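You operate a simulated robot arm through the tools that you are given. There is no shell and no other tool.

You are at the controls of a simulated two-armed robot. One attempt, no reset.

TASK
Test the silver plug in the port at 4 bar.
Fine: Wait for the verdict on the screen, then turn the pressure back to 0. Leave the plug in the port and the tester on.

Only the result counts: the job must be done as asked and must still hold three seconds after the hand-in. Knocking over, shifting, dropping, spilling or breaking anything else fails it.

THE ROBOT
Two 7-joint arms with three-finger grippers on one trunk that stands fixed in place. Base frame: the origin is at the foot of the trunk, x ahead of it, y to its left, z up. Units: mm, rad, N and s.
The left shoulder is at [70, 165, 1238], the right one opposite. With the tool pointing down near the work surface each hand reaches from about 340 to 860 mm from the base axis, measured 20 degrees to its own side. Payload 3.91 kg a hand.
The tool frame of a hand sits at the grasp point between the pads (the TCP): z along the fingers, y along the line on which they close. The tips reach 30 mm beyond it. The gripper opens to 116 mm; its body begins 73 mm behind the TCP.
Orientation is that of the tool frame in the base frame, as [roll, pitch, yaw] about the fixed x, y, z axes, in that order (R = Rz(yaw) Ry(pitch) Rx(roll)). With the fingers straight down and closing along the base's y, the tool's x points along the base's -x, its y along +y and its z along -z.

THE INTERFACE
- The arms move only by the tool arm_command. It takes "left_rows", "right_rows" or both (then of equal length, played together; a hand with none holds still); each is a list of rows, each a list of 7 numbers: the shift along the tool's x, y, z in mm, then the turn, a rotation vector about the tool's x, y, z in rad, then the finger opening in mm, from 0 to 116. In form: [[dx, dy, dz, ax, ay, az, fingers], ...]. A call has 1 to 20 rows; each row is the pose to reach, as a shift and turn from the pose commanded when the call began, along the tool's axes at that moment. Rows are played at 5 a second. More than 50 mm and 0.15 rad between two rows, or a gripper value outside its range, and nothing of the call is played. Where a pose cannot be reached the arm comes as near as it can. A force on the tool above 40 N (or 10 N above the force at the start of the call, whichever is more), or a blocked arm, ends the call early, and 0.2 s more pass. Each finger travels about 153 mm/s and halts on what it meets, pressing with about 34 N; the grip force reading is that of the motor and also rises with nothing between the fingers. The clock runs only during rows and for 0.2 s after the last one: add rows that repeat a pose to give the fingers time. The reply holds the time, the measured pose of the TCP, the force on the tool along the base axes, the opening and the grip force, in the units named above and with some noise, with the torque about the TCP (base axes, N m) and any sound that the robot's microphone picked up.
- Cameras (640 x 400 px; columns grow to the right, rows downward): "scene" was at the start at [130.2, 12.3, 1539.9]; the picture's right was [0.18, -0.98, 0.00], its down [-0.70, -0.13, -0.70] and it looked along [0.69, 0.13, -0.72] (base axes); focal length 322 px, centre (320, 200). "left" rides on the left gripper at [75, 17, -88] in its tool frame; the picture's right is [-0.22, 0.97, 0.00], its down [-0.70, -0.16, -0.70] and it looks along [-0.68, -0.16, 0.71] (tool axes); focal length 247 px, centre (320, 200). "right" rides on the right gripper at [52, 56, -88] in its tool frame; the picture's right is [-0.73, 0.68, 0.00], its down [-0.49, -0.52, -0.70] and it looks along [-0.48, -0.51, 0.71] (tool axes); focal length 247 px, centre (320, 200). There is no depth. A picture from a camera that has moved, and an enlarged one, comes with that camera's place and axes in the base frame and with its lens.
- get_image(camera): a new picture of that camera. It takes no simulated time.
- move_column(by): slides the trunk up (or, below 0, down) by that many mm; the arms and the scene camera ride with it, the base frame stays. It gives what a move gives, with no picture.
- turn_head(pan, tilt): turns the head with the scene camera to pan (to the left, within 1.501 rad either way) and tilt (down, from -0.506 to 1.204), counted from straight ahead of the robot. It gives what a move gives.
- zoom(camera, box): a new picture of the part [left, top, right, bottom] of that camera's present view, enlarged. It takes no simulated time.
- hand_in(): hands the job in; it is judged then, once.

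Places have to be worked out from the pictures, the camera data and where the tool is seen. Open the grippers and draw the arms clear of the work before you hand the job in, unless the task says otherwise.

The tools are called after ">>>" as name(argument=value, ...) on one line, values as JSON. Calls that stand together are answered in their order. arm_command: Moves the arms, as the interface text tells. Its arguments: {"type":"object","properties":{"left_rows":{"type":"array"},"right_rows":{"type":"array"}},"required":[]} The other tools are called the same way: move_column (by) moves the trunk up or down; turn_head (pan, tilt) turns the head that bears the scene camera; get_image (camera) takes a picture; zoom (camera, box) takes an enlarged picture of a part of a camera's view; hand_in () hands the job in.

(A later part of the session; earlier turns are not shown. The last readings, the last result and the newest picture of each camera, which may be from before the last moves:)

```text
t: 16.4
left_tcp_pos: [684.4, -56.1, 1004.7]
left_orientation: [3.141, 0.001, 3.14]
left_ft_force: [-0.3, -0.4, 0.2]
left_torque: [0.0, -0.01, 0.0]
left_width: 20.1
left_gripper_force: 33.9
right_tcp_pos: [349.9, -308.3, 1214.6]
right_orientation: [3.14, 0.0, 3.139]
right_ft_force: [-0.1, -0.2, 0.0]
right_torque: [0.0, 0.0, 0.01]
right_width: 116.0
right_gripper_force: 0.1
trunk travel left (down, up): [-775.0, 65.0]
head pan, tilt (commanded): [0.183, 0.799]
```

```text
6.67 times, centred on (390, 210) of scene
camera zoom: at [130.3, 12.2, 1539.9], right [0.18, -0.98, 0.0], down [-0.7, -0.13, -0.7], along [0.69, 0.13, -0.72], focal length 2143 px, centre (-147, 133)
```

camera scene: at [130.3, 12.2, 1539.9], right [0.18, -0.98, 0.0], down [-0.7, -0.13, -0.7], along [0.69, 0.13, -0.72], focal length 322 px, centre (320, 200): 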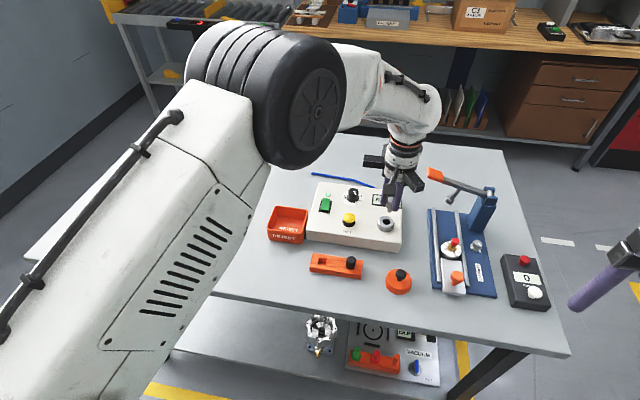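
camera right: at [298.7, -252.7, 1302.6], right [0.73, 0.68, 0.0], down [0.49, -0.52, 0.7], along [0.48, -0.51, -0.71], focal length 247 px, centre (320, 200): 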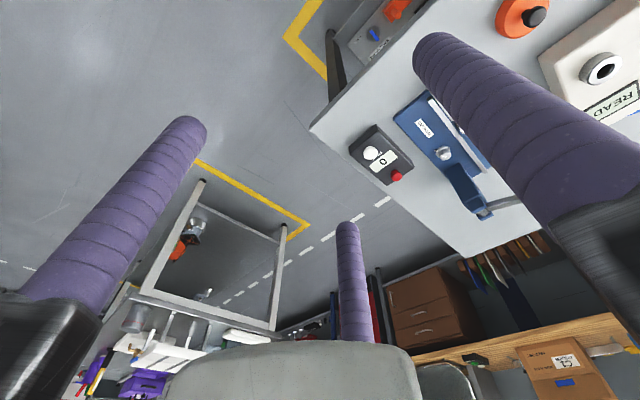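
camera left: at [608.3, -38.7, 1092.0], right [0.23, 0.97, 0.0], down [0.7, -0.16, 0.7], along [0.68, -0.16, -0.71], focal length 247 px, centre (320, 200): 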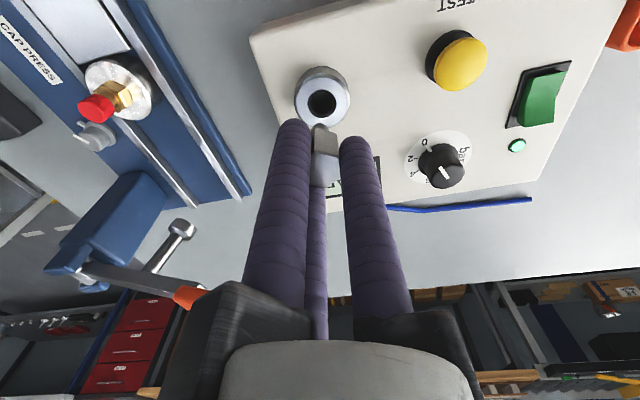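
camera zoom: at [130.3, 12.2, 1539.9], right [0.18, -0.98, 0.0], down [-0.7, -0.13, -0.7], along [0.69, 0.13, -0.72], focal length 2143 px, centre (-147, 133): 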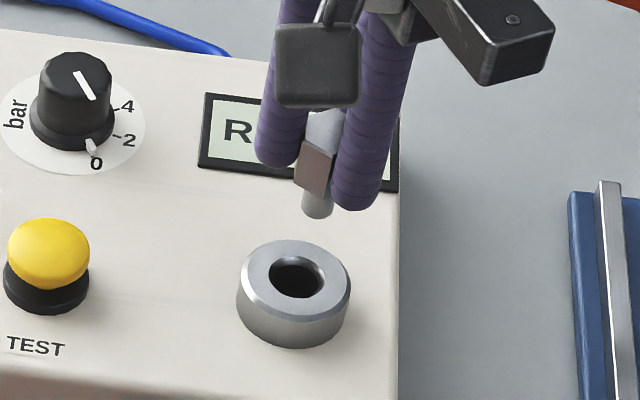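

The port centre is at about (684.5, −54.8), within 1 mm of the hand axis, and the funnel-shaped hole is about 21 mm wide at the rim. I descend 35 mm, so the shank's end comes just above the rim, and check.

>>> arm_command(left_rows=[[-0.4, 0.5, 10, 0, 0, 0, 10], [-0.4, 0.5, 20, 0, 0, 0, 10], [-0.4, 0.5, 30, 0, 0, 0, 10], [-0.4, 0.5, 35, 0, 0, 0, 10], [-0.4, 0.5, 35, 0, 0, 0, 10]])

>>> zoom(camera="left", box=[270, 70, 390, 170])

>>> zoom(camera="scene", box=[350, 180, 430, 240])

```text
t: 17.6
left_tcp_pos: [683.6, -55.9, 970.1]
left_orientation: [3.141, 0.0, -3.14]
left_ft_force: [-0.3, -0.2, -0.2]
left_torque: [0.03, 0.0, 0.0]
left_width: 19.9
left_gripper_force: 33.3
right_tcp_pos: [350.2, -307.9, 1214.7]
right_orientation: [-3.141, 0.0, 3.141]
right_ft_force: [-0.5, 0.4, 0.0]
right_torque: [0.01, -0.02, 0.03]
right_width: 116.2
right_gripper_force: 0.1
trunk travel left (down, up): [-775.0, 65.0]
head pan, tilt (commanded): [0.183, 0.799]
```

```text
4.00 times, centred on (330, 120) of left
camera zoom: at [608.9, -37.9, 1057.0], right [0.22, 0.97, 0.0], down [0.7, -0.16, 0.7], along [0.68, -0.16, -0.71], focal length 988 px, centre (280, 520)
```

zoom: 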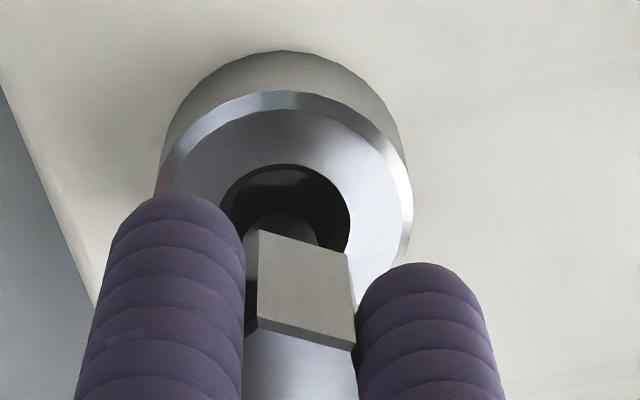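

```text
6.67 times, centred on (390, 210) of scene
camera zoom: at [130.2, 12.2, 1539.9], right [0.18, -0.98, 0.0], down [-0.7, -0.13, -0.7], along [0.69, 0.13, -0.72], focal length 2143 px, centre (-147, 133)
```

zoom: 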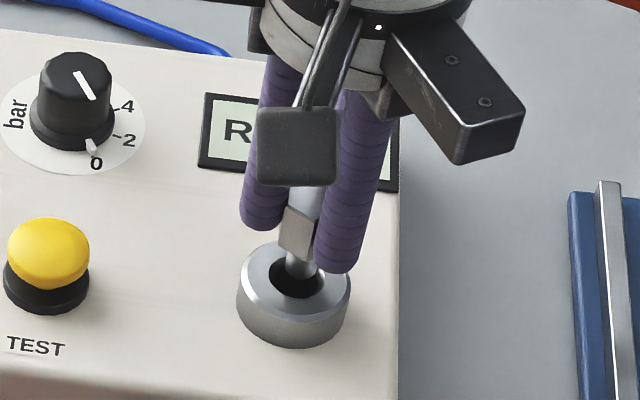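

The shank's end is over the hole, with the port about (+0.8, +0.6) mm from the hand axis. I correct that and descend in small steps while watching the force.

>>> arm_command(left_rows=[[-0.8, 0.6, 3, 0, 0, 0, 10], [-0.8, 0.6, 6, 0, 0, 0, 10], [-0.8, 0.6, 9, 0, 0, 0, 10], [-0.8, 0.6, 12, 0, 0, 0, 10], [-0.8, 0.6, 12, 0, 0, 0, 10]])

>>> zoom(camera="left", box=[270, 70, 390, 170])

>>> zoom(camera="scene", box=[350, 180, 430, 240])

```text
t: 18.8
left_tcp_pos: [685.1, -55.6, 959.1]
left_orientation: [-3.14, -0.001, -3.14]
left_ft_force: [0.3, 0.0, -0.5]
left_torque: [-0.01, 0.0, -0.02]
left_width: 20.3
left_gripper_force: 33.8
right_tcp_pos: [351.4, -307.8, 1213.8]
right_orientation: [3.142, 0.0, 3.14]
right_ft_force: [-0.4, -0.1, 0.2]
right_torque: [-0.01, 0.0, 0.04]
right_width: 115.9
right_gripper_force: 0.1
trunk travel left (down, up): [-775.0, 65.0]
head pan, tilt (commanded): [0.183, 0.799]
```

```text
4.00 times, centred on (330, 120) of left
camera zoom: at [609.3, -37.7, 1045.2], right [0.22, 0.97, 0.0], down [0.7, -0.16, 0.7], along [0.68, -0.16, -0.71], focal length 988 px, centre (280, 520)
```

zoom: 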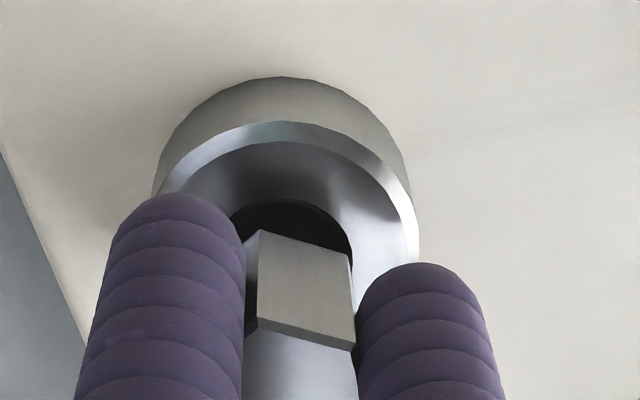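

```text
6.67 times, centred on (390, 210) of scene
camera zoom: at [130.2, 12.2, 1539.9], right [0.18, -0.98, 0.0], down [-0.7, -0.13, -0.7], along [0.69, 0.13, -0.72], focal length 2143 px, centre (-147, 133)
```

zoom: 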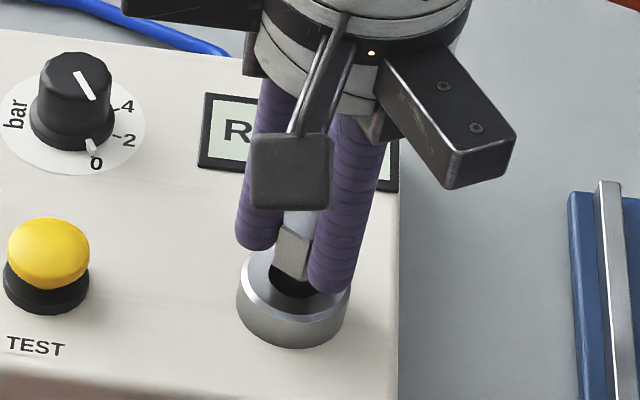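

The shank is entering with no side force. I continue down 12 mm in small steps.

>>> arm_command(left_rows=[[0, 0, 2, 0, 0, 0, 10], [0, 0, 4, 0, 0, 0, 10], [0, 0, 6, 0, 0, 0, 10], [0, 0, 8, 0, 0, 0, 10], [0, 0, 10, 0, 0, 0, 10], [0, 0, 12, 0, 0, 0, 10]])

>>> zoom(camera="left", box=[270, 70, 390, 170])

>>> zoom(camera="scene", box=[350, 180, 430, 240])

```text
t: 20.2
left_tcp_pos: [683.6, -54.1, 947.0]
left_orientation: [3.141, 0.004, 3.141]
left_ft_force: [-1.0, -0.3, 10.5]
left_torque: [0.02, 0.14, 0.02]
left_width: 20.1
left_gripper_force: 33.8
right_tcp_pos: [348.4, -308.6, 1214.5]
right_orientation: [3.142, 0.002, 3.141]
right_ft_force: [0.6, 0.8, 0.2]
right_torque: [-0.02, 0.0, -0.02]
right_width: 115.9
right_gripper_force: 0.0
trunk travel left (down, up): [-775.0, 65.0]
head pan, tilt (commanded): [0.183, 0.799]
```

```text
4.00 times, centred on (330, 120) of left
camera zoom: at [608.9, -37.1, 1034.5], right [0.22, 0.97, 0.0], down [0.69, -0.16, 0.7], along [0.68, -0.16, -0.71], focal length 988 px, centre (280, 520)
```

zoom: 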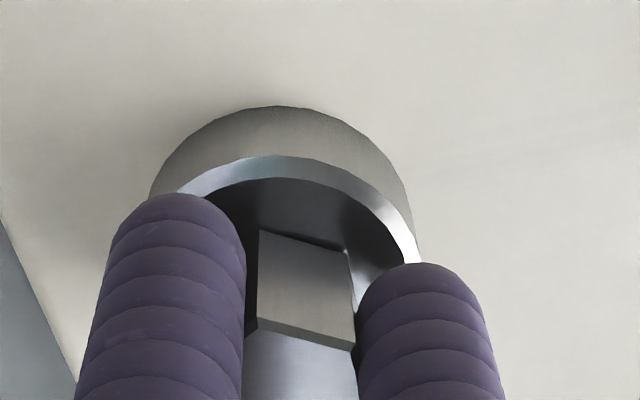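

```text
6.67 times, centred on (390, 210) of scene
camera zoom: at [128.8, 12.0, 1540.2], right [0.18, -0.98, 0.0], down [-0.7, -0.13, -0.7], along [0.69, 0.13, -0.72], focal length 2143 px, centre (-147, 133)
```

zoom: 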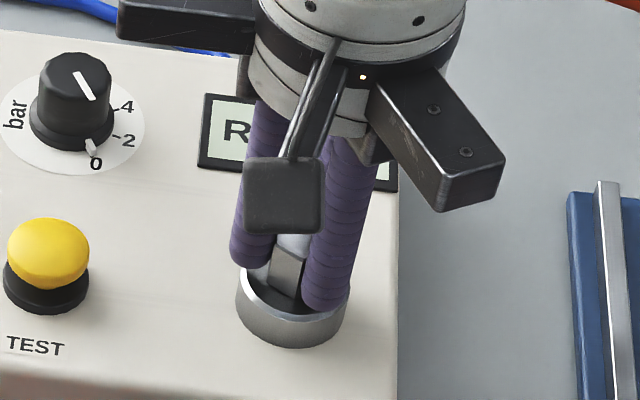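

Contact at 10.5 N upward at TCP z = 947, right where the head's shoulder should meet the rim. I press 2 mm further to make sure that it is fully seated.

>>> arm_command(left_rows=[[0, 0, 1, 0, 0, 0, 10], [0, 0, 2, 0, 0, 0, 10], [0, 0, 2, 0, 0, 0, 10]])

>>> zoom(camera="scene", box=[360, 190, 420, 230])

```text
t: 21.0
left_tcp_pos: [685.8, -55.1, 947.1]
left_orientation: [-3.142, 0.005, -3.141]
left_ft_force: [3.6, -0.7, 23.5]
left_torque: [0.01, 0.04, 0.02]
left_width: 19.9
left_gripper_force: 34.0
right_tcp_pos: [348.8, -309.3, 1215.0]
right_orientation: [-3.142, 0.001, 3.139]
right_ft_force: [0.0, 0.1, 0.0]
right_torque: [-0.01, -0.01, -0.01]
right_width: 115.7
right_gripper_force: 0.1
trunk travel left (down, up): [-775.0, 65.0]
head pan, tilt (commanded): [0.183, 0.799]
```

```text
10.00 times, centred on (390, 210) of scene
camera zoom: at [127.7, 12.2, 1540.3], right [0.18, -0.98, 0.0], down [-0.7, -0.13, -0.7], along [0.69, 0.13, -0.72], focal length 3215 px, centre (-380, 100)
```

zoom: 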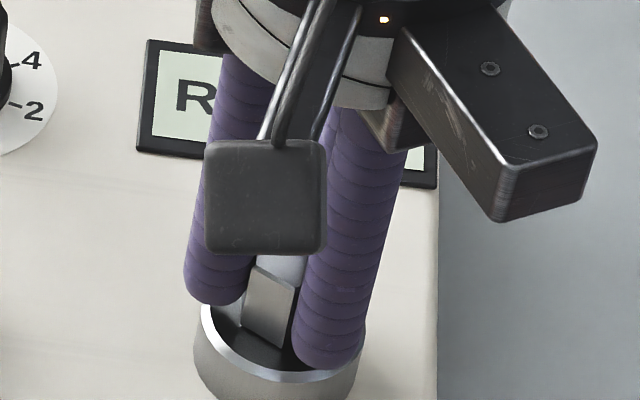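

The force rose to 23.5 N without movement, so the plug is against a hard seat. I relax the push, open the fingers and rise straight up.

>>> arm_command(left_rows=[[0, 0, -1.5, 0, 0, 0, 10], [0, 0, -3, 0, 0, 0, 10], [0, 0, -3, 0, 0, 0, 14], [0, 0, -3, 0, 0, 0, 24], [0, 0, -3, 0, 0, 0, 36], [0, 0, -3, 0, 0, 0, 46], [0, 0, -3, 0, 0, 0, 46]])

>>> zoom(camera="scene", box=[350, 180, 430, 240])

>>> zoom(camera="left", box=[270, 70, 390, 170])

```text
t: 22.6
left_tcp_pos: [683.9, -54.2, 947.6]
left_orientation: [3.141, 0.0, 3.141]
left_ft_force: [-0.1, -0.3, -0.5]
left_torque: [-0.04, 0.0, 0.02]
left_width: 46.0
left_gripper_force: 0.1
right_tcp_pos: [350.1, -309.1, 1213.9]
right_orientation: [-3.14, 0.0, 3.14]
right_ft_force: [0.3, -0.5, -0.3]
right_torque: [0.0, -0.02, 0.0]
right_width: 116.0
right_gripper_force: 0.1
trunk travel left (down, up): [-775.0, 65.0]
head pan, tilt (commanded): [0.183, 0.799]
```

```text
6.67 times, centred on (390, 210) of scene
camera zoom: at [130.1, 12.1, 1539.9], right [0.18, -0.98, 0.0], down [-0.7, -0.13, -0.7], along [0.69, 0.13, -0.72], focal length 2143 px, centre (-147, 133)
```

zoom: 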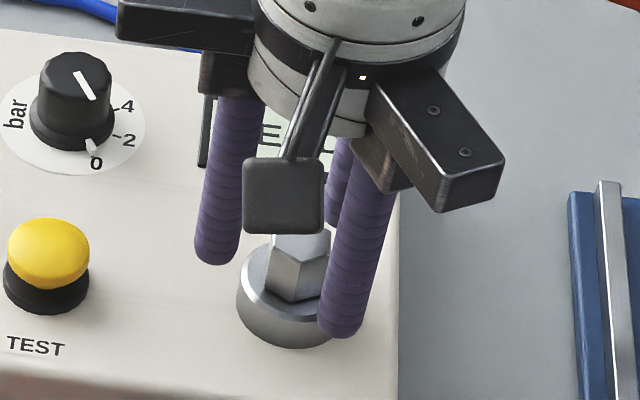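

```text
4.00 times, centred on (330, 120) of left
camera zoom: at [609.3, -36.8, 1034.0], right [0.22, 0.97, 0.0], down [0.7, -0.16, 0.7], along [0.68, -0.16, -0.71], focal length 988 px, centre (280, 520)
```

zoom: 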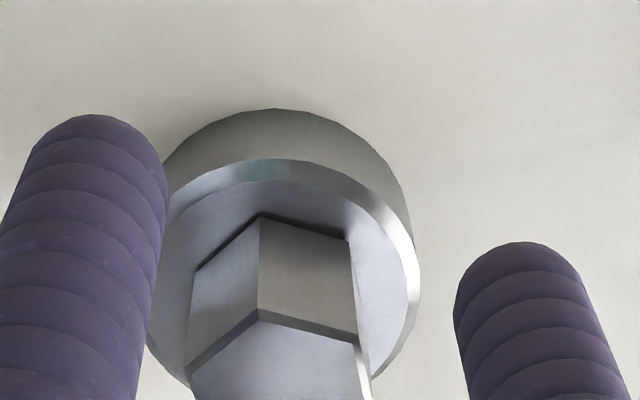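

The hex head now sits flush on the port rim. I raise the hand and check the plug and the screen.

>>> arm_command(left_rows=[[0, 0, -5, 0, 0, 0, 46], [0, 0, -15, 0, 0, 0, 46], [0, 0, -30, 0, 0, 0, 50], [0, 0, -50, 0, 0, 0, 60], [0, 0, -75, 0, 0, 0, 70], [0, 0, -100, 0, 0, 0, 80], [0, 0, -100, 0, 0, 0, 80]])

>>> zoom(camera="scene", box=[320, 170, 420, 240])

>>> get_image(camera="left")

```text
t: 24.2
left_tcp_pos: [684.8, -55.3, 1048.3]
left_orientation: [3.14, 0.0, -3.141]
left_ft_force: [-0.7, 1.1, 1.0]
left_torque: [0.01, -0.02, 0.0]
left_width: 79.9
left_gripper_force: 0.1
right_tcp_pos: [351.1, -307.9, 1214.9]
right_orientation: [3.141, 0.001, 3.14]
right_ft_force: [-0.1, -0.7, -0.1]
right_torque: [0.01, -0.01, 0.01]
right_width: 115.9
right_gripper_force: 0.0
trunk travel left (down, up): [-775.0, 65.0]
head pan, tilt (commanded): [0.183, 0.799]
```

```text
5.71 times, centred on (370, 205) of scene
camera zoom: at [130.7, 12.1, 1539.8], right [0.18, -0.98, 0.0], down [-0.7, -0.13, -0.7], along [0.69, 0.13, -0.72], focal length 1837 px, centre (34, 171)
```

zoom: 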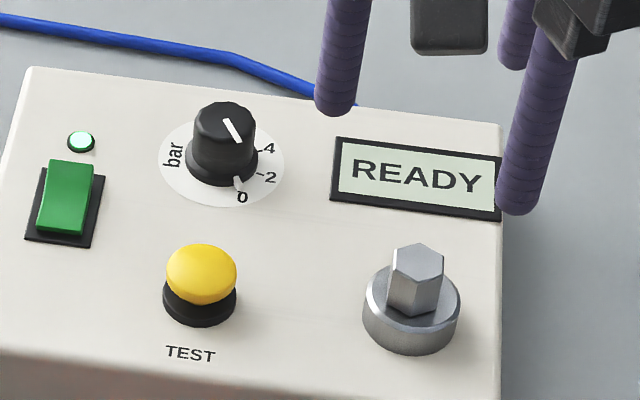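

```text
taken
camera left: at [609.0, -37.3, 1135.3], right [0.22, 0.97, 0.0], down [0.7, -0.16, 0.7], along [0.68, -0.16, -0.71], focal length 247 px, centre (320, 200)
```

left: 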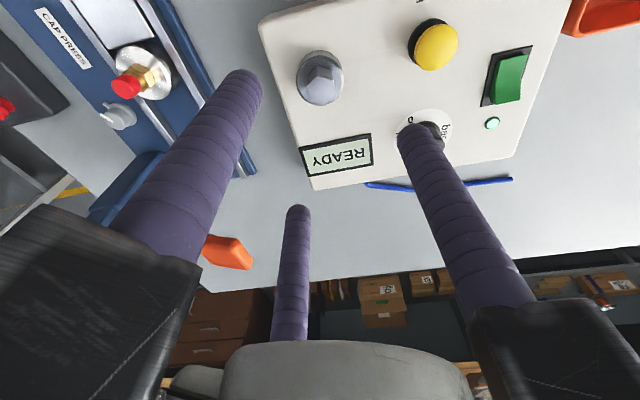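

The plug is well seated and the tester still reads READY. Next is the dial near (769, 41); from the labels, 0→2→4 are about 45° apart counter‑clockwise seen from above, so 4 bar is +90°. I move above the dial, high, for a close look.

>>> arm_command(left_rows=[[-4, 30, 0, 0, 0, 0, 100], [-8, 65, 0, 0, 0, 0, 116], [-15, 96, 0, 0, 0, 0, 116], [-15, 96, 0, 0, 0, 0, 116], [-15, 96, 0, 0, 0, 0, 116]])

>>> get_image(camera="left")

>>> zoom(camera="left", box=[290, 90, 410, 190])

```text
t: 25.4
left_tcp_pos: [699.1, 40.6, 1047.3]
left_orientation: [-3.141, 0.0, -3.142]
left_ft_force: [-0.5, -1.1, -0.2]
left_torque: [-0.01, 0.04, 0.02]
left_width: 116.1
left_gripper_force: 0.0
right_tcp_pos: [349.7, -307.9, 1214.2]
right_orientation: [-3.141, 0.002, 3.14]
right_ft_force: [-0.7, 0.7, -0.5]
right_torque: [0.0, -0.01, -0.03]
right_width: 116.0
right_gripper_force: 0.1
trunk travel left (down, up): [-775.0, 65.0]
head pan, tilt (commanded): [0.183, 0.799]
```

```text
taken
camera left: at [623.5, 58.5, 1134.1], right [0.22, 0.97, 0.0], down [0.7, -0.16, 0.7], along [0.68, -0.16, -0.71], focal length 247 px, centre (320, 200)
```

left: 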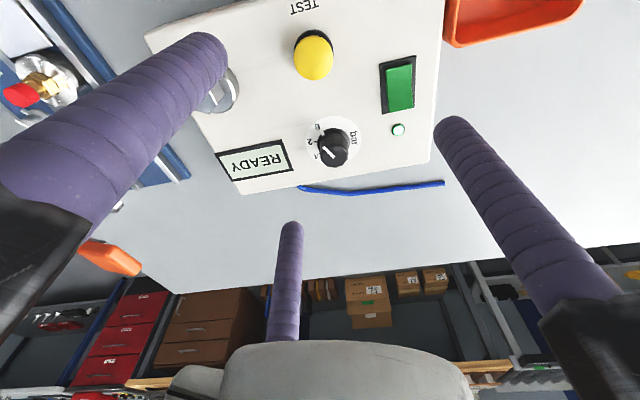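

```text
4.00 times, centred on (350, 140) of left
camera zoom: at [623.5, 58.5, 1134.1], right [0.22, 0.97, 0.0], down [0.7, -0.16, 0.7], along [0.68, -0.16, -0.71], focal length 988 px, centre (200, 440)
```

zoom: 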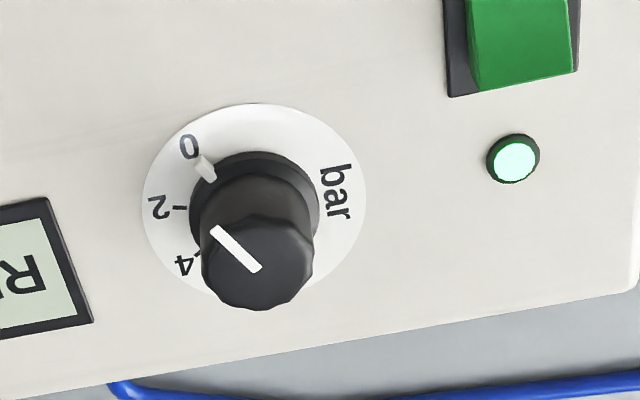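

The knob is clear to see: dial centre ≈ (768.5, 40.6), knob top z ≈ 922, diameter ≈ 29 mm with a wider skirt; 0, 2 and 4 lie at 212°, 257.5° and 302°. I move above it and pre‑turn the hand by −75° in the air, to leave room for the +90° turn.

>>> arm_command(left_rows=[[-10, 0, 0, 0, 0, 0.131, 110], [-20, 0, 0, 0, 0, 0.262, 100], [-30, 0, 5, 0, 0, 0.393, 90], [-40, 0, 10, 0, 0, 0.524, 80], [-50, 0, 15, 0, 0, 0.655, 70], [-60, 0, 20, 0, 0, 0.786, 60], [-69.4, 0, 30, 0, 0, 0.917, 60], [-69.4, 0, 40, 0, 0, 1.048, 60], [-69.4, 0, 47, 0, 0, 1.179, 60], [-69.4, 0, 47, 0, 0, 1.309, 60], [-69.4, 0, 47, 0, 0, 1.309, 60], [-69.4, 0, 47, 0, 0, 1.309, 60]])

>>> get_image(camera="left")

>>> get_image(camera="scene")

```text
t: 28.0
left_tcp_pos: [768.9, 41.2, 999.1]
left_orientation: [-3.141, 0.0, 1.83]
left_ft_force: [-0.5, 0.9, -0.3]
left_torque: [-0.04, 0.0, -0.02]
left_width: 60.1
left_gripper_force: 0.1
right_tcp_pos: [352.4, -309.4, 1214.8]
right_orientation: [3.14, 0.001, 3.139]
right_ft_force: [0.1, -0.5, 0.9]
right_torque: [-0.01, 0.01, -0.02]
right_width: 116.0
right_gripper_force: 0.0
trunk travel left (down, up): [-775.0, 65.0]
head pan, tilt (commanded): [0.183, 0.799]
```

```text
taken
camera left: at [765.5, 117.7, 1086.7], right [1.0, 0.04, 0.0], down [0.03, -0.71, 0.7], along [0.02, -0.7, -0.71], focal length 247 px, centre (320, 200)
```

left: 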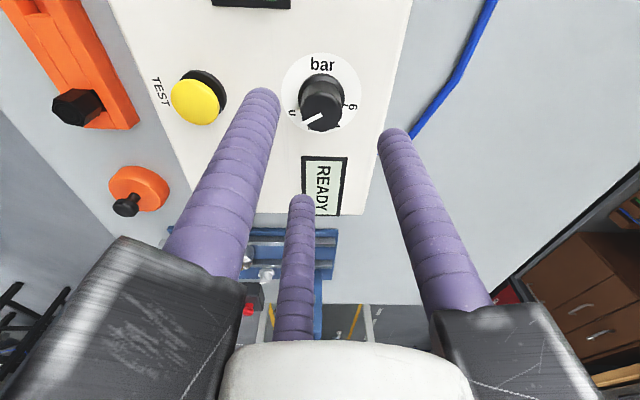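

```text
taken
camera scene: at [130.4, 12.2, 1539.9], right [0.18, -0.98, 0.0], down [-0.7, -0.13, -0.7], along [0.69, 0.13, -0.72], focal length 322 px, centre (320, 200)
```

scene: 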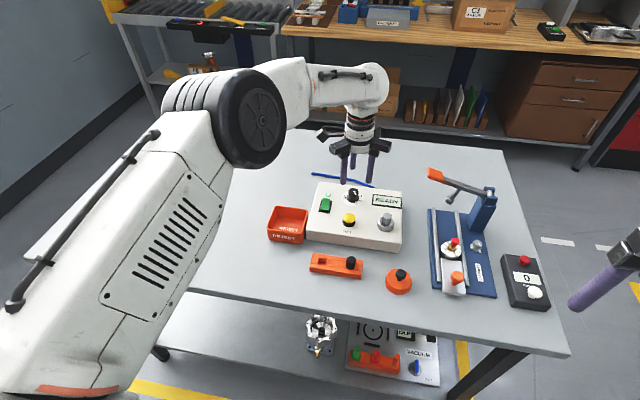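

The pre-turn was reached exactly, and I can see "6" further round the scale too. I zoom in for the knob's exact offset from the hand axis.

>>> zoom(camera="left", box=[260, 40, 380, 140])

>>> zoom(camera="scene", box=[310, 150, 410, 220])

```text
4.00 times, centred on (320, 90) of left
camera zoom: at [765.5, 117.7, 1086.7], right [1.0, 0.04, 0.0], down [0.03, -0.71, 0.7], along [0.02, -0.7, -0.71], focal length 988 px, centre (320, 640)
```

zoom: 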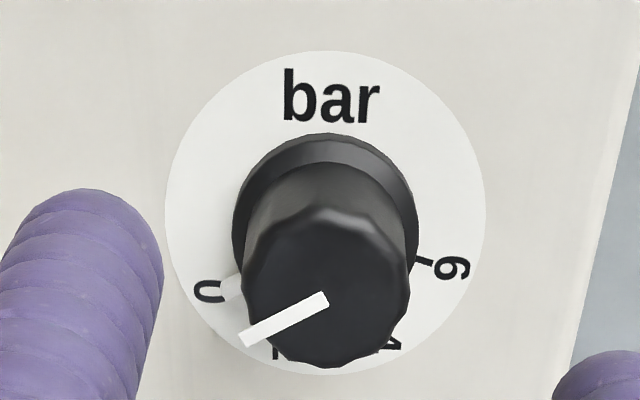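

```text
5.71 times, centred on (360, 185) of scene
camera zoom: at [130.4, 12.2, 1539.9], right [0.18, -0.98, 0.0], down [-0.7, -0.13, -0.7], along [0.69, 0.13, -0.72], focal length 1837 px, centre (91, 286)
```

zoom: 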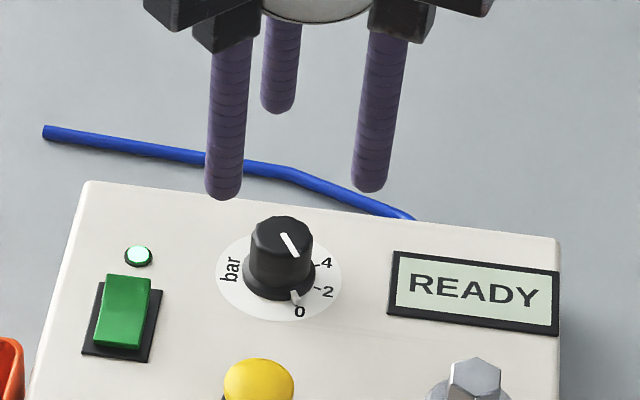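

The knob is within 0.5 mm of the hand axis. I descend to TCP z ≈ 940 with the fingers at 56 mm and look again before the last few mm.

>>> arm_command(left_rows=[[0, 0, 20, 0, 0, 0, 58], [0, 0, 40, 0, 0, 0, 56], [0, 0, 54, 0, 0, 0, 54], [0, 0, 59, 0, 0, 0, 54], [0, 0, 59, 0, 0, 0, 54]])

>>> get_image(camera="left")

>>> zoom(camera="left", box=[250, 70, 390, 180])

>>> zoom(camera="scene", box=[310, 160, 390, 220])

```text
t: 29.2
left_tcp_pos: [768.9, 41.1, 941.2]
left_orientation: [3.142, 0.0, 1.832]
left_ft_force: [-0.9, 0.1, 0.0]
left_torque: [-0.03, 0.04, 0.02]
left_width: 54.1
left_gripper_force: 0.0
right_tcp_pos: [350.3, -309.6, 1214.3]
right_orientation: [3.141, 0.0, 3.14]
right_ft_force: [-0.9, -0.6, -0.5]
right_torque: [-0.02, -0.03, -0.01]
right_width: 116.0
right_gripper_force: 0.0
trunk travel left (down, up): [-775.0, 65.0]
head pan, tilt (commanded): [0.183, 0.799]
```

```text
taken
camera left: at [764.5, 118.5, 1028.0], right [1.0, 0.04, 0.0], down [0.03, -0.71, 0.7], along [0.03, -0.7, -0.71], focal length 247 px, centre (320, 200)
```

left: 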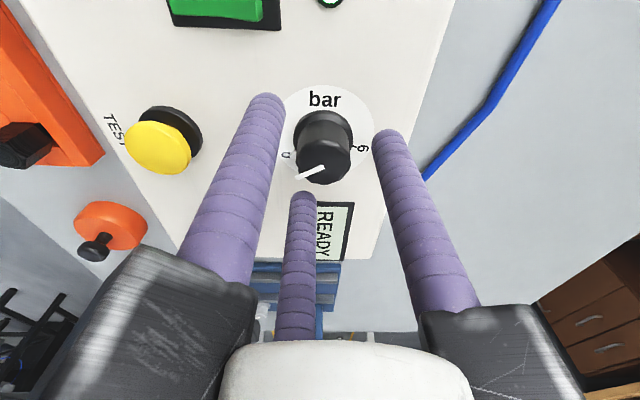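

```text
3.64 times, centred on (320, 125) of left
camera zoom: at [764.5, 118.5, 1028.0], right [1.0, 0.04, 0.0], down [0.03, -0.71, 0.7], along [0.03, -0.7, -0.71], focal length 898 px, centre (320, 473)
```

zoom: 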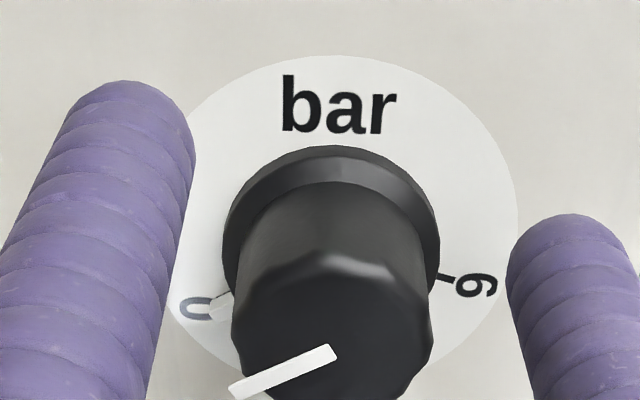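

```text
6.67 times, centred on (350, 190) of scene
camera zoom: at [130.1, 12.2, 1539.9], right [0.18, -0.98, 0.0], down [-0.7, -0.13, -0.7], along [0.69, 0.13, -0.72], focal length 2143 px, centre (120, 267)
```

zoom: 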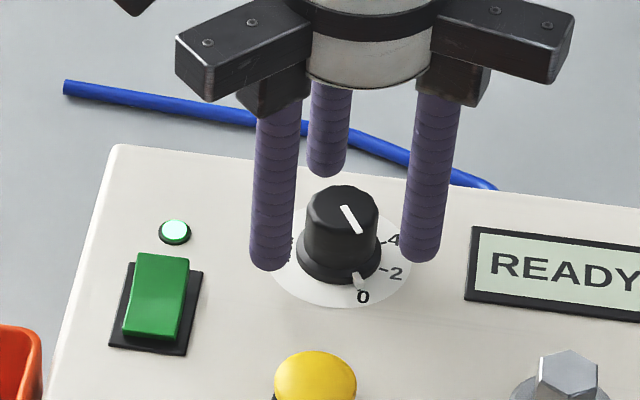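

The knob is nearly centred, about (+0.7, −0.4) mm off. I correct that, descend 9 mm more so that the tips are just above the skirt, and close gently onto the knob.

>>> arm_command(left_rows=[[-0.6, 0.6, 4, 0, 0, 0, 54], [-0.6, 0.6, 9, 0, 0, 0, 54], [-0.6, 0.6, 9, 0, 0, 0, 54]])

>>> zoom(camera="left", box=[250, 80, 390, 190])

>>> zoom(camera="scene", box=[320, 170, 384, 210])

```text
t: 30.0
left_tcp_pos: [769.5, 41.9, 931.1]
left_orientation: [3.141, 0.0, 1.832]
left_ft_force: [1.0, 0.1, 0.7]
left_torque: [-0.01, 0.01, -0.01]
left_width: 54.4
left_gripper_force: 0.0
right_tcp_pos: [349.9, -308.3, 1215.2]
right_orientation: [-3.141, -0.001, 3.14]
right_ft_force: [0.7, -0.4, -0.4]
right_torque: [0.02, 0.02, -0.01]
right_width: 116.2
right_gripper_force: 0.0
trunk travel left (down, up): [-775.0, 65.0]
head pan, tilt (commanded): [0.183, 0.799]
```

```text
3.64 times, centred on (320, 135) of left
camera zoom: at [765.9, 118.6, 1018.7], right [1.0, 0.04, 0.0], down [0.03, -0.71, 0.7], along [0.03, -0.7, -0.71], focal length 898 px, centre (320, 436)
```

zoom: 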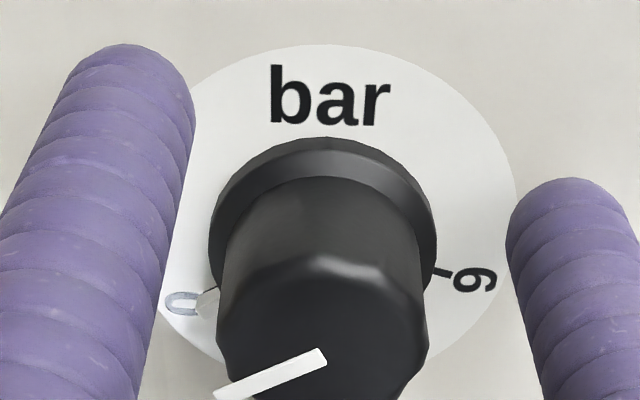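

```text
10.00 times, centred on (352, 190) of scene
camera zoom: at [130.1, 12.2, 1539.9], right [0.18, -0.98, 0.0], down [-0.7, -0.13, -0.7], along [0.69, 0.13, -0.72], focal length 3215 px, centre (0, 300)
```

zoom: 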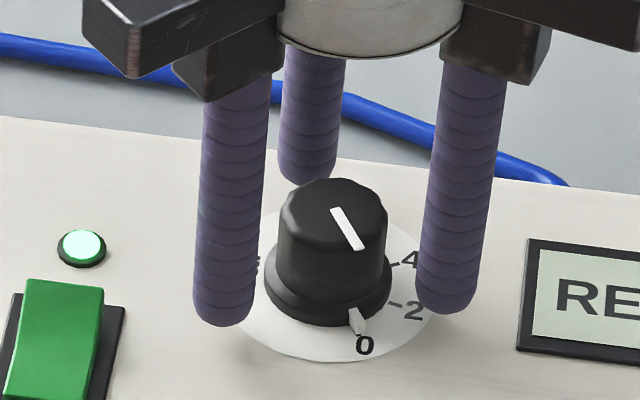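

The fingers surround the knob evenly just above its skirt. I close them on it.

>>> arm_command(left_rows=[[0, 0, 0, 0, 0, 0, 44], [0, 0, 0, 0, 0, 0, 34], [0, 0, 0, 0, 0, 0, 28], [0, 0, 0, 0, 0, 0, 22], [0, 0, 0, 0, 0, 0, 16], [0, 0, 0, 0, 0, 0, 16]])

>>> zoom(camera="left", box=[250, 80, 390, 190])

>>> zoom(camera="scene", box=[320, 170, 384, 210])

```text
t: 31.4
left_tcp_pos: [770.2, 40.8, 932.7]
left_orientation: [3.141, 0.0, 1.833]
left_ft_force: [5.3, -8.4, 1.3]
left_torque: [-0.6, -0.11, 0.01]
left_width: 31.0
left_gripper_force: 45.1
right_tcp_pos: [350.7, -310.0, 1214.9]
right_orientation: [3.139, 0.001, 3.139]
right_ft_force: [0.7, -0.2, 0.3]
right_torque: [0.0, 0.0, -0.01]
right_width: 115.9
right_gripper_force: 0.1
trunk travel left (down, up): [-775.0, 65.0]
head pan, tilt (commanded): [0.183, 0.799]
```

```text
3.64 times, centred on (320, 135) of left
camera zoom: at [766.6, 117.1, 1018.6], right [1.0, 0.04, 0.0], down [0.03, -0.71, 0.7], along [0.03, -0.7, -0.71], focal length 898 px, centre (320, 436)
```

zoom: 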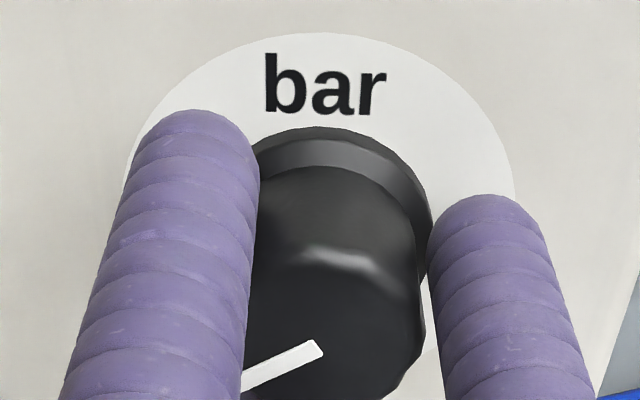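

```text
10.00 times, centred on (352, 190) of scene
camera zoom: at [131.0, 10.9, 1539.9], right [0.18, -0.98, 0.0], down [-0.71, -0.13, -0.7], along [0.69, 0.13, -0.72], focal length 3215 px, centre (0, 300)
```

zoom: 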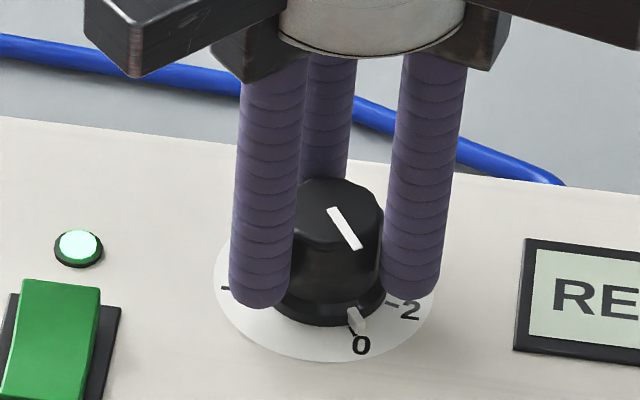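

The fingers stopped at 31 mm with a side force of about (5, −8) N, so the hand is roughly 1.5 mm off the knob's axis. I shift toward that force to relieve it before turning.

>>> arm_command(left_rows=[[-0.8, 0.2, 0, 0, 0, 0, 16], [-1.5, 0.4, 0, 0, 0, 0, 16], [-1.5, 0.4, 0, 0, 0, 0, 16]])

>>> zoom(camera="left", box=[250, 80, 390, 190])

```text
t: 32.2
left_tcp_pos: [768.8, 41.0, 931.7]
left_orientation: [3.141, -0.002, 1.834]
left_ft_force: [-0.5, -4.9, -1.7]
left_torque: [-0.27, -0.1, 0.01]
left_width: 30.9
left_gripper_force: 45.2
right_tcp_pos: [349.9, -309.0, 1214.0]
right_orientation: [3.142, -0.002, 3.141]
right_ft_force: [0.5, 0.2, 0.2]
right_torque: [-0.01, -0.01, -0.01]
right_width: 115.9
right_gripper_force: 0.0
trunk travel left (down, up): [-775.0, 65.0]
head pan, tilt (commanded): [0.183, 0.799]
```

```text
3.64 times, centred on (320, 135) of left
camera zoom: at [766.8, 116.9, 1018.8], right [1.0, 0.04, 0.0], down [0.03, -0.71, 0.7], along [0.02, -0.7, -0.72], focal length 898 px, centre (320, 436)
```

zoom: 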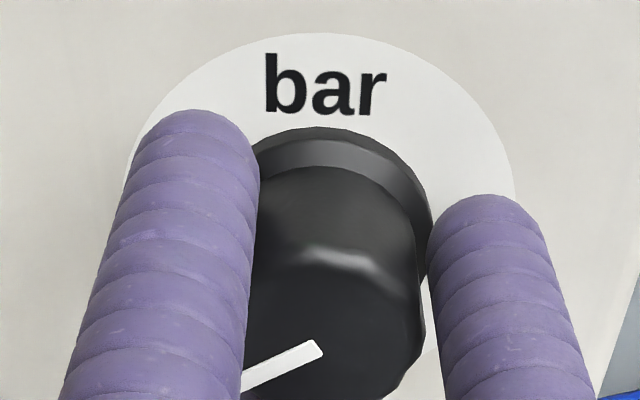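

The side load has halved; I shift a bit more in −y and begin turning by 0.39 rad counter‑clockwise to see whether the knob follows.

>>> arm_command(left_rows=[[-0.8, -0.2, 0, 0, 0, 0, 16], [-0.8, -0.2, 0, 0, 0, -0.13, 16], [-0.8, -0.2, 0, 0, 0, -0.26, 16], [-0.8, -0.2, 0, 0, 0, -0.39, 16], [-0.8, -0.2, 0, 0, 0, -0.39, 16]])

>>> zoom(camera="left", box=[250, 80, 390, 190])

>>> zoom(camera="scene", box=[320, 170, 420, 230])

```text
t: 33.4
left_tcp_pos: [771.5, 40.5, 932.4]
left_orientation: [-3.141, 0.001, 2.224]
left_ft_force: [-0.2, -1.8, -1.6]
left_torque: [0.15, 0.06, -0.04]
left_width: 31.2
left_gripper_force: 44.6
right_tcp_pos: [350.4, -307.7, 1213.8]
right_orientation: [3.141, -0.001, 3.14]
right_ft_force: [-0.4, 0.5, 0.4]
right_torque: [-0.02, -0.02, -0.01]
right_width: 115.9
right_gripper_force: 0.0
trunk travel left (down, up): [-775.0, 65.0]
head pan, tilt (commanded): [0.183, 0.799]
```

```text
3.64 times, centred on (320, 135) of left
camera zoom: at [737.6, 110.1, 1018.7], right [0.91, 0.41, 0.0], down [0.3, -0.65, 0.7], along [0.29, -0.64, -0.71], focal length 898 px, centre (320, 436)
```

zoom: 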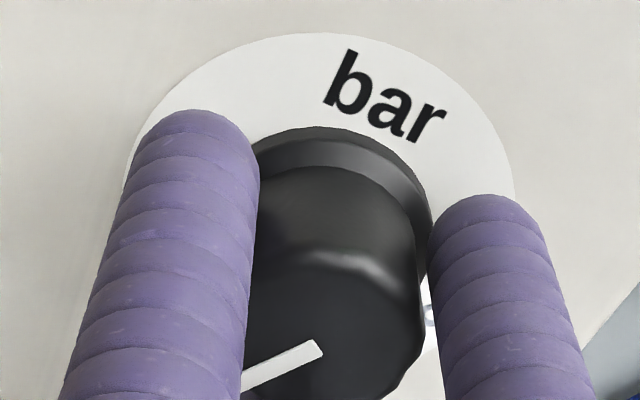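

```text
6.40 times, centred on (370, 200) of scene
camera zoom: at [130.6, 12.1, 1539.8], right [0.18, -0.98, 0.0], down [-0.7, -0.13, -0.7], along [0.69, 0.13, -0.72], focal length 2058 px, centre (0, 200)
```

zoom: 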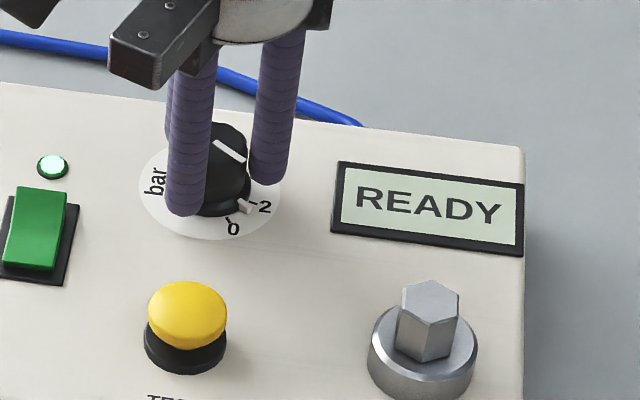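

The knob follows the hand without slip; the pointer is now between 0 and 2. I continue the turn by a further 1.18 rad to reach +90° in total.

>>> arm_command(left_rows=[[0, 0, 0, 0, 0, -0.131, 16], [0, 0, 0, 0, 0, -0.262, 16], [0, 0, 0, 0, 0, -0.393, 16], [0, 0, 0, 0, 0, -0.524, 16], [0, 0, 0, 0, 0, -0.655, 16], [0, 0, 0, 0, 0, -0.786, 16], [0, 0, 0, 0, 0, -0.917, 16], [0, 0, 0, 0, 0, -1.048, 16], [0, 0, 0, 0, 0, -1.18, 16], [0, 0, 0, 0, 0, -1.18, 16], [0, 0, 0, 0, 0, -1.18, 16]])

>>> zoom(camera="left", box=[250, 80, 390, 190])

>>> zoom(camera="scene", box=[320, 170, 420, 230])

```text
t: 35.8
left_tcp_pos: [769.6, 38.7, 931.5]
left_orientation: [3.141, 0.0, -2.88]
left_ft_force: [-5.8, 11.0, -0.5]
left_torque: [0.51, 0.75, 0.0]
left_width: 31.1
left_gripper_force: 44.8
right_tcp_pos: [349.2, -306.5, 1214.8]
right_orientation: [-3.139, 0.0, 3.139]
right_ft_force: [0.3, 0.7, 1.1]
right_torque: [0.0, -0.01, 0.01]
right_width: 115.9
right_gripper_force: 0.1
trunk travel left (down, up): [-775.0, 65.0]
head pan, tilt (commanded): [0.183, 0.799]
```

```text
3.64 times, centred on (320, 135) of left
camera zoom: at [692.5, 37.8, 1018.7], right [-0.04, 1.0, 0.0], down [0.71, 0.03, 0.7], along [0.7, 0.03, -0.71], focal length 898 px, centre (320, 436)
```

zoom: 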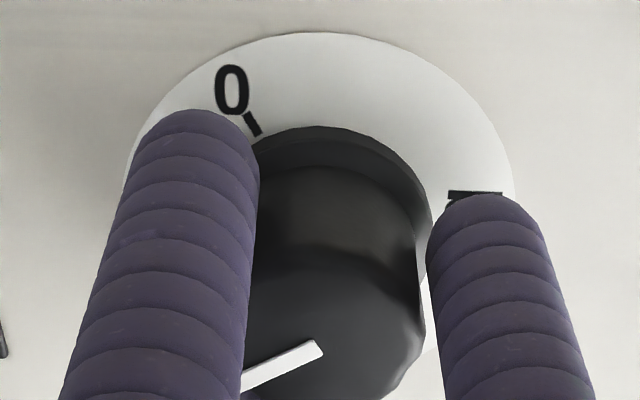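

```text
6.40 times, centred on (370, 200) of scene
camera zoom: at [129.4, 14.0, 1539.9], right [0.18, -0.98, 0.0], down [-0.7, -0.13, -0.7], along [0.69, 0.13, -0.72], focal length 2058 px, centre (0, 200)
```

zoom: 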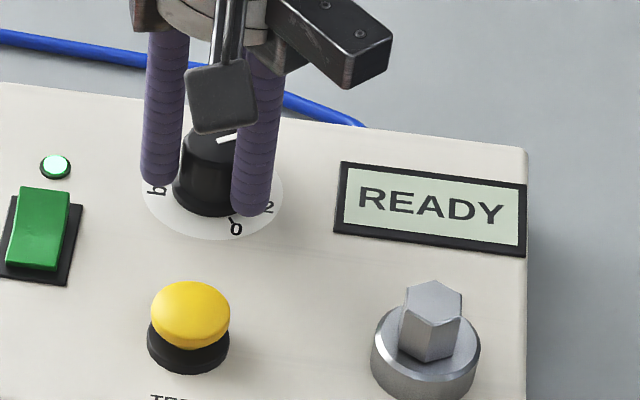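

The knob has turned with the hand (+90°), with some side load built up. I relieve that load, then open the fingers and rise to check where the pointer stands.

>>> arm_command(left_rows=[[0.2, 0.9, 0, 0, 0, 0, 16], [0.4, 1.8, 0, 0, 0, 0, 16], [0.4, 1.8, 0, 0, 0, 0, 16]])

```text
t: 36.6
left_tcp_pos: [770.5, 41.1, 932.1]
left_orientation: [-3.139, 0.0, -2.882]
left_ft_force: [-2.9, 6.2, -4.0]
left_torque: [0.63, -0.48, 0.02]
left_width: 31.1
left_gripper_force: 45.3
right_tcp_pos: [349.9, -307.7, 1214.3]
right_orientation: [3.141, 0.001, 3.14]
right_ft_force: [0.1, 0.0, 0.3]
right_torque: [-0.01, 0.01, -0.02]
right_width: 115.7
right_gripper_force: 0.2
trunk travel left (down, up): [-775.0, 65.0]
head pan, tilt (commanded): [0.183, 0.799]
```

The side load has halved; I shift another 1 mm in +y and then open the fingers slowly.

>>> arm_command(left_rows=[[0.1, 1.0, 0, 0, 0, 0, 16], [0.1, 1.0, 0, 0, 0, 0, 24], [0.1, 1.0, 0, 0, 0, 0, 30], [0.1, 1.0, 0, 0, 0, 0, 36], [0.1, 1.0, 0, 0, 0, 0, 46], [0.1, 1.0, 0, 0, 0, 0, 54], [0.1, 1.0, 0, 0, 0, 0, 54]])

>>> zoom(camera="left", box=[250, 80, 390, 190])

>>> zoom(camera="scene", box=[320, 170, 420, 230])

```text
t: 38.2
left_tcp_pos: [768.6, 41.7, 931.5]
left_orientation: [3.141, 0.001, -2.879]
left_ft_force: [0.2, 0.6, 0.0]
left_torque: [0.0, 0.01, 0.01]
left_width: 54.2
left_gripper_force: 0.1
right_tcp_pos: [349.7, -308.0, 1215.2]
right_orientation: [3.14, -0.001, 3.141]
right_ft_force: [-0.3, -0.2, 0.7]
right_torque: [-0.01, -0.02, -0.03]
right_width: 116.0
right_gripper_force: 0.1
trunk travel left (down, up): [-775.0, 65.0]
head pan, tilt (commanded): [0.183, 0.799]
```

```text
3.64 times, centred on (320, 135) of left
camera zoom: at [692.1, 38.8, 1018.5], right [-0.04, 1.0, 0.0], down [0.71, 0.03, 0.7], along [0.7, 0.02, -0.71], focal length 898 px, centre (320, 436)
```

zoom: 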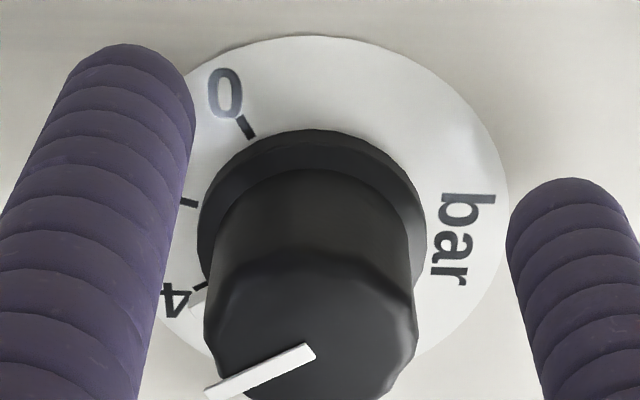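

```text
6.40 times, centred on (370, 200) of scene
camera zoom: at [130.2, 12.2, 1539.9], right [0.18, -0.98, 0.0], down [-0.7, -0.13, -0.7], along [0.69, 0.13, -0.72], focal length 2058 px, centre (0, 200)
```

zoom: 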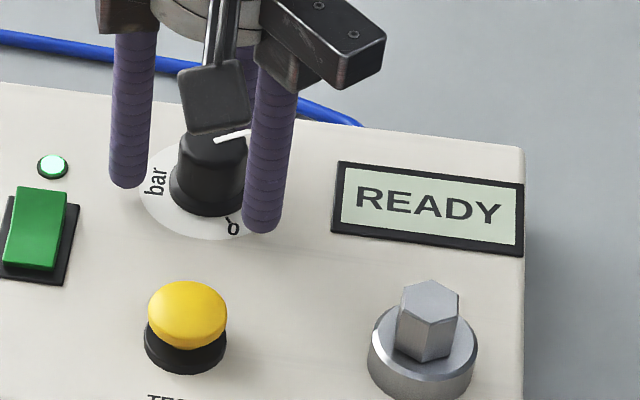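

The pointer stands near 4. I rise, draw back and turn the hand to get the same clear view of the dial as before.

>>> arm_command(left_rows=[[0, 0, -10, 0, 0, 0, 54], [0, 0, -30, 0, 0, 0, 60], [0, 0, -60, 0, 0, 0, 80], [20, 5, -90, 0, 0, 0.1, 100], [45, 12, -116, 0, 0, 0.2, 116], [67.6, 18.1, -116, 0, 0, 0.26, 116], [67.6, 18.1, -116, 0, 0, 0.26, 116], [67.6, 18.1, -116, 0, 0, 0.26, 116]])

>>> get_image(camera="left")

>>> zoom(camera="left", box=[290, 90, 410, 190])

>>> zoom(camera="scene", box=[320, 170, 400, 220])

```text
t: 40.0
left_tcp_pos: [699.9, 41.4, 1048.2]
left_orientation: [3.141, 0.0, 3.141]
left_ft_force: [1.3, -0.5, -1.1]
left_torque: [-0.01, 0.01, 0.0]
left_width: 116.0
left_gripper_force: 0.2
right_tcp_pos: [350.6, -307.9, 1214.9]
right_orientation: [-3.14, -0.001, 3.14]
right_ft_force: [0.2, -0.4, 0.1]
right_torque: [-0.01, 0.0, -0.01]
right_width: 116.2
right_gripper_force: 0.1
trunk travel left (down, up): [-775.0, 65.0]
head pan, tilt (commanded): [0.183, 0.799]
```

```text
taken
camera left: at [623.8, 58.2, 1134.8], right [0.22, 0.97, 0.0], down [0.7, -0.16, 0.7], along [0.68, -0.16, -0.71], focal length 247 px, centre (320, 200)
```

left: 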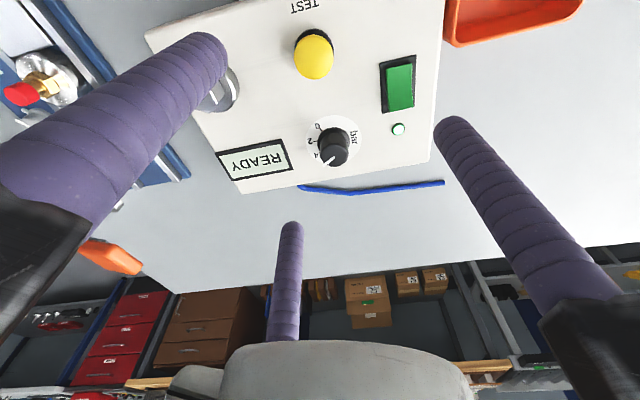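

```text
4.00 times, centred on (350, 140) of left
camera zoom: at [623.8, 58.2, 1134.8], right [0.22, 0.97, 0.0], down [0.7, -0.16, 0.7], along [0.68, -0.16, -0.71], focal length 988 px, centre (200, 440)
```

zoom: 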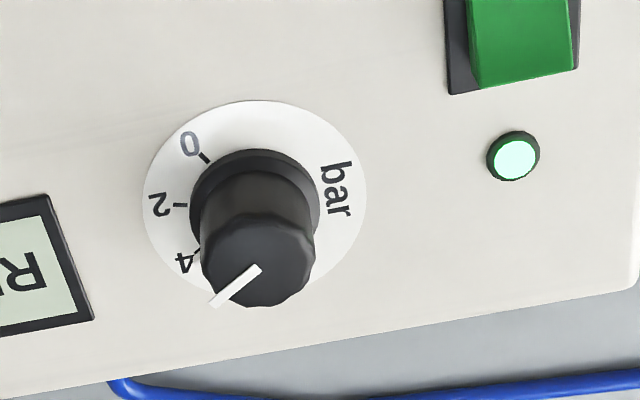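

```text
8.00 times, centred on (360, 195) of scene
camera zoom: at [130.0, 12.2, 1539.9], right [0.18, -0.98, 0.0], down [-0.7, -0.13, -0.7], along [0.69, 0.13, -0.72], focal length 2572 px, centre (0, 240)
```

zoom: 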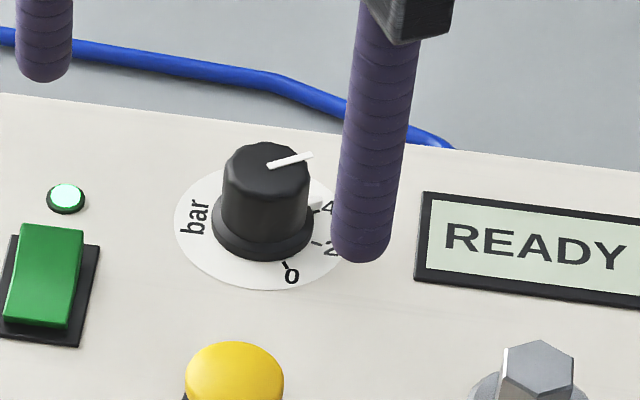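

The white mark now points at about 301°, and the 4 tick is at about 302°. I zoom further to verify how exactly the pointer meets the 4 tick.

>>> zoom(camera="left", box=[310, 115, 360, 165])

>>> zoom(camera="scene", box=[340, 178, 372, 206])

```text
8.00 times, centred on (335, 140) of left
camera zoom: at [623.8, 58.2, 1134.8], right [0.22, 0.97, 0.0], down [0.7, -0.16, 0.7], along [0.68, -0.16, -0.71], focal length 1976 px, centre (200, 680)
```

zoom: 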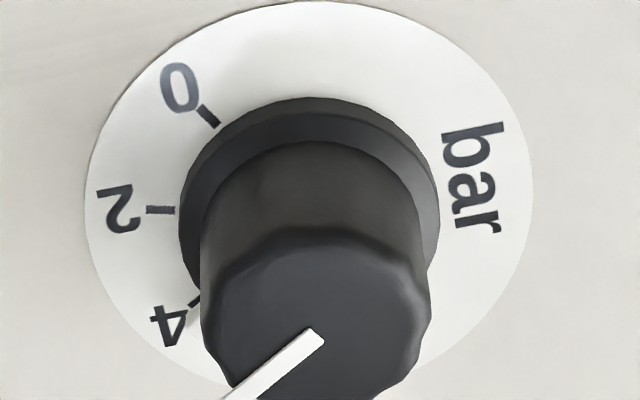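

```text
14.29 times, centred on (356, 192) of scene
camera zoom: at [130.0, 12.2, 1539.9], right [0.18, -0.98, 0.0], down [-0.7, -0.13, -0.7], along [0.69, 0.13, -0.72], focal length 4593 px, centre (-194, 314)
```

zoom: 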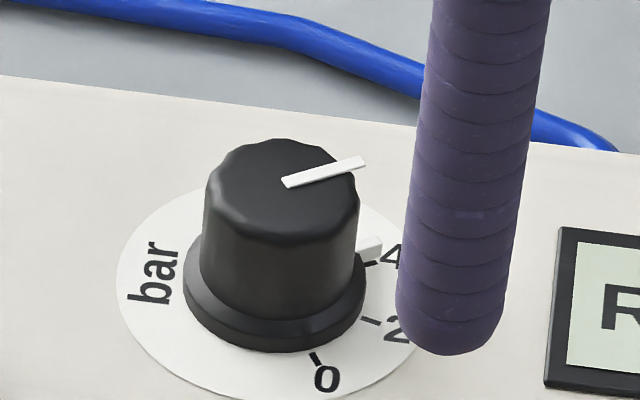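

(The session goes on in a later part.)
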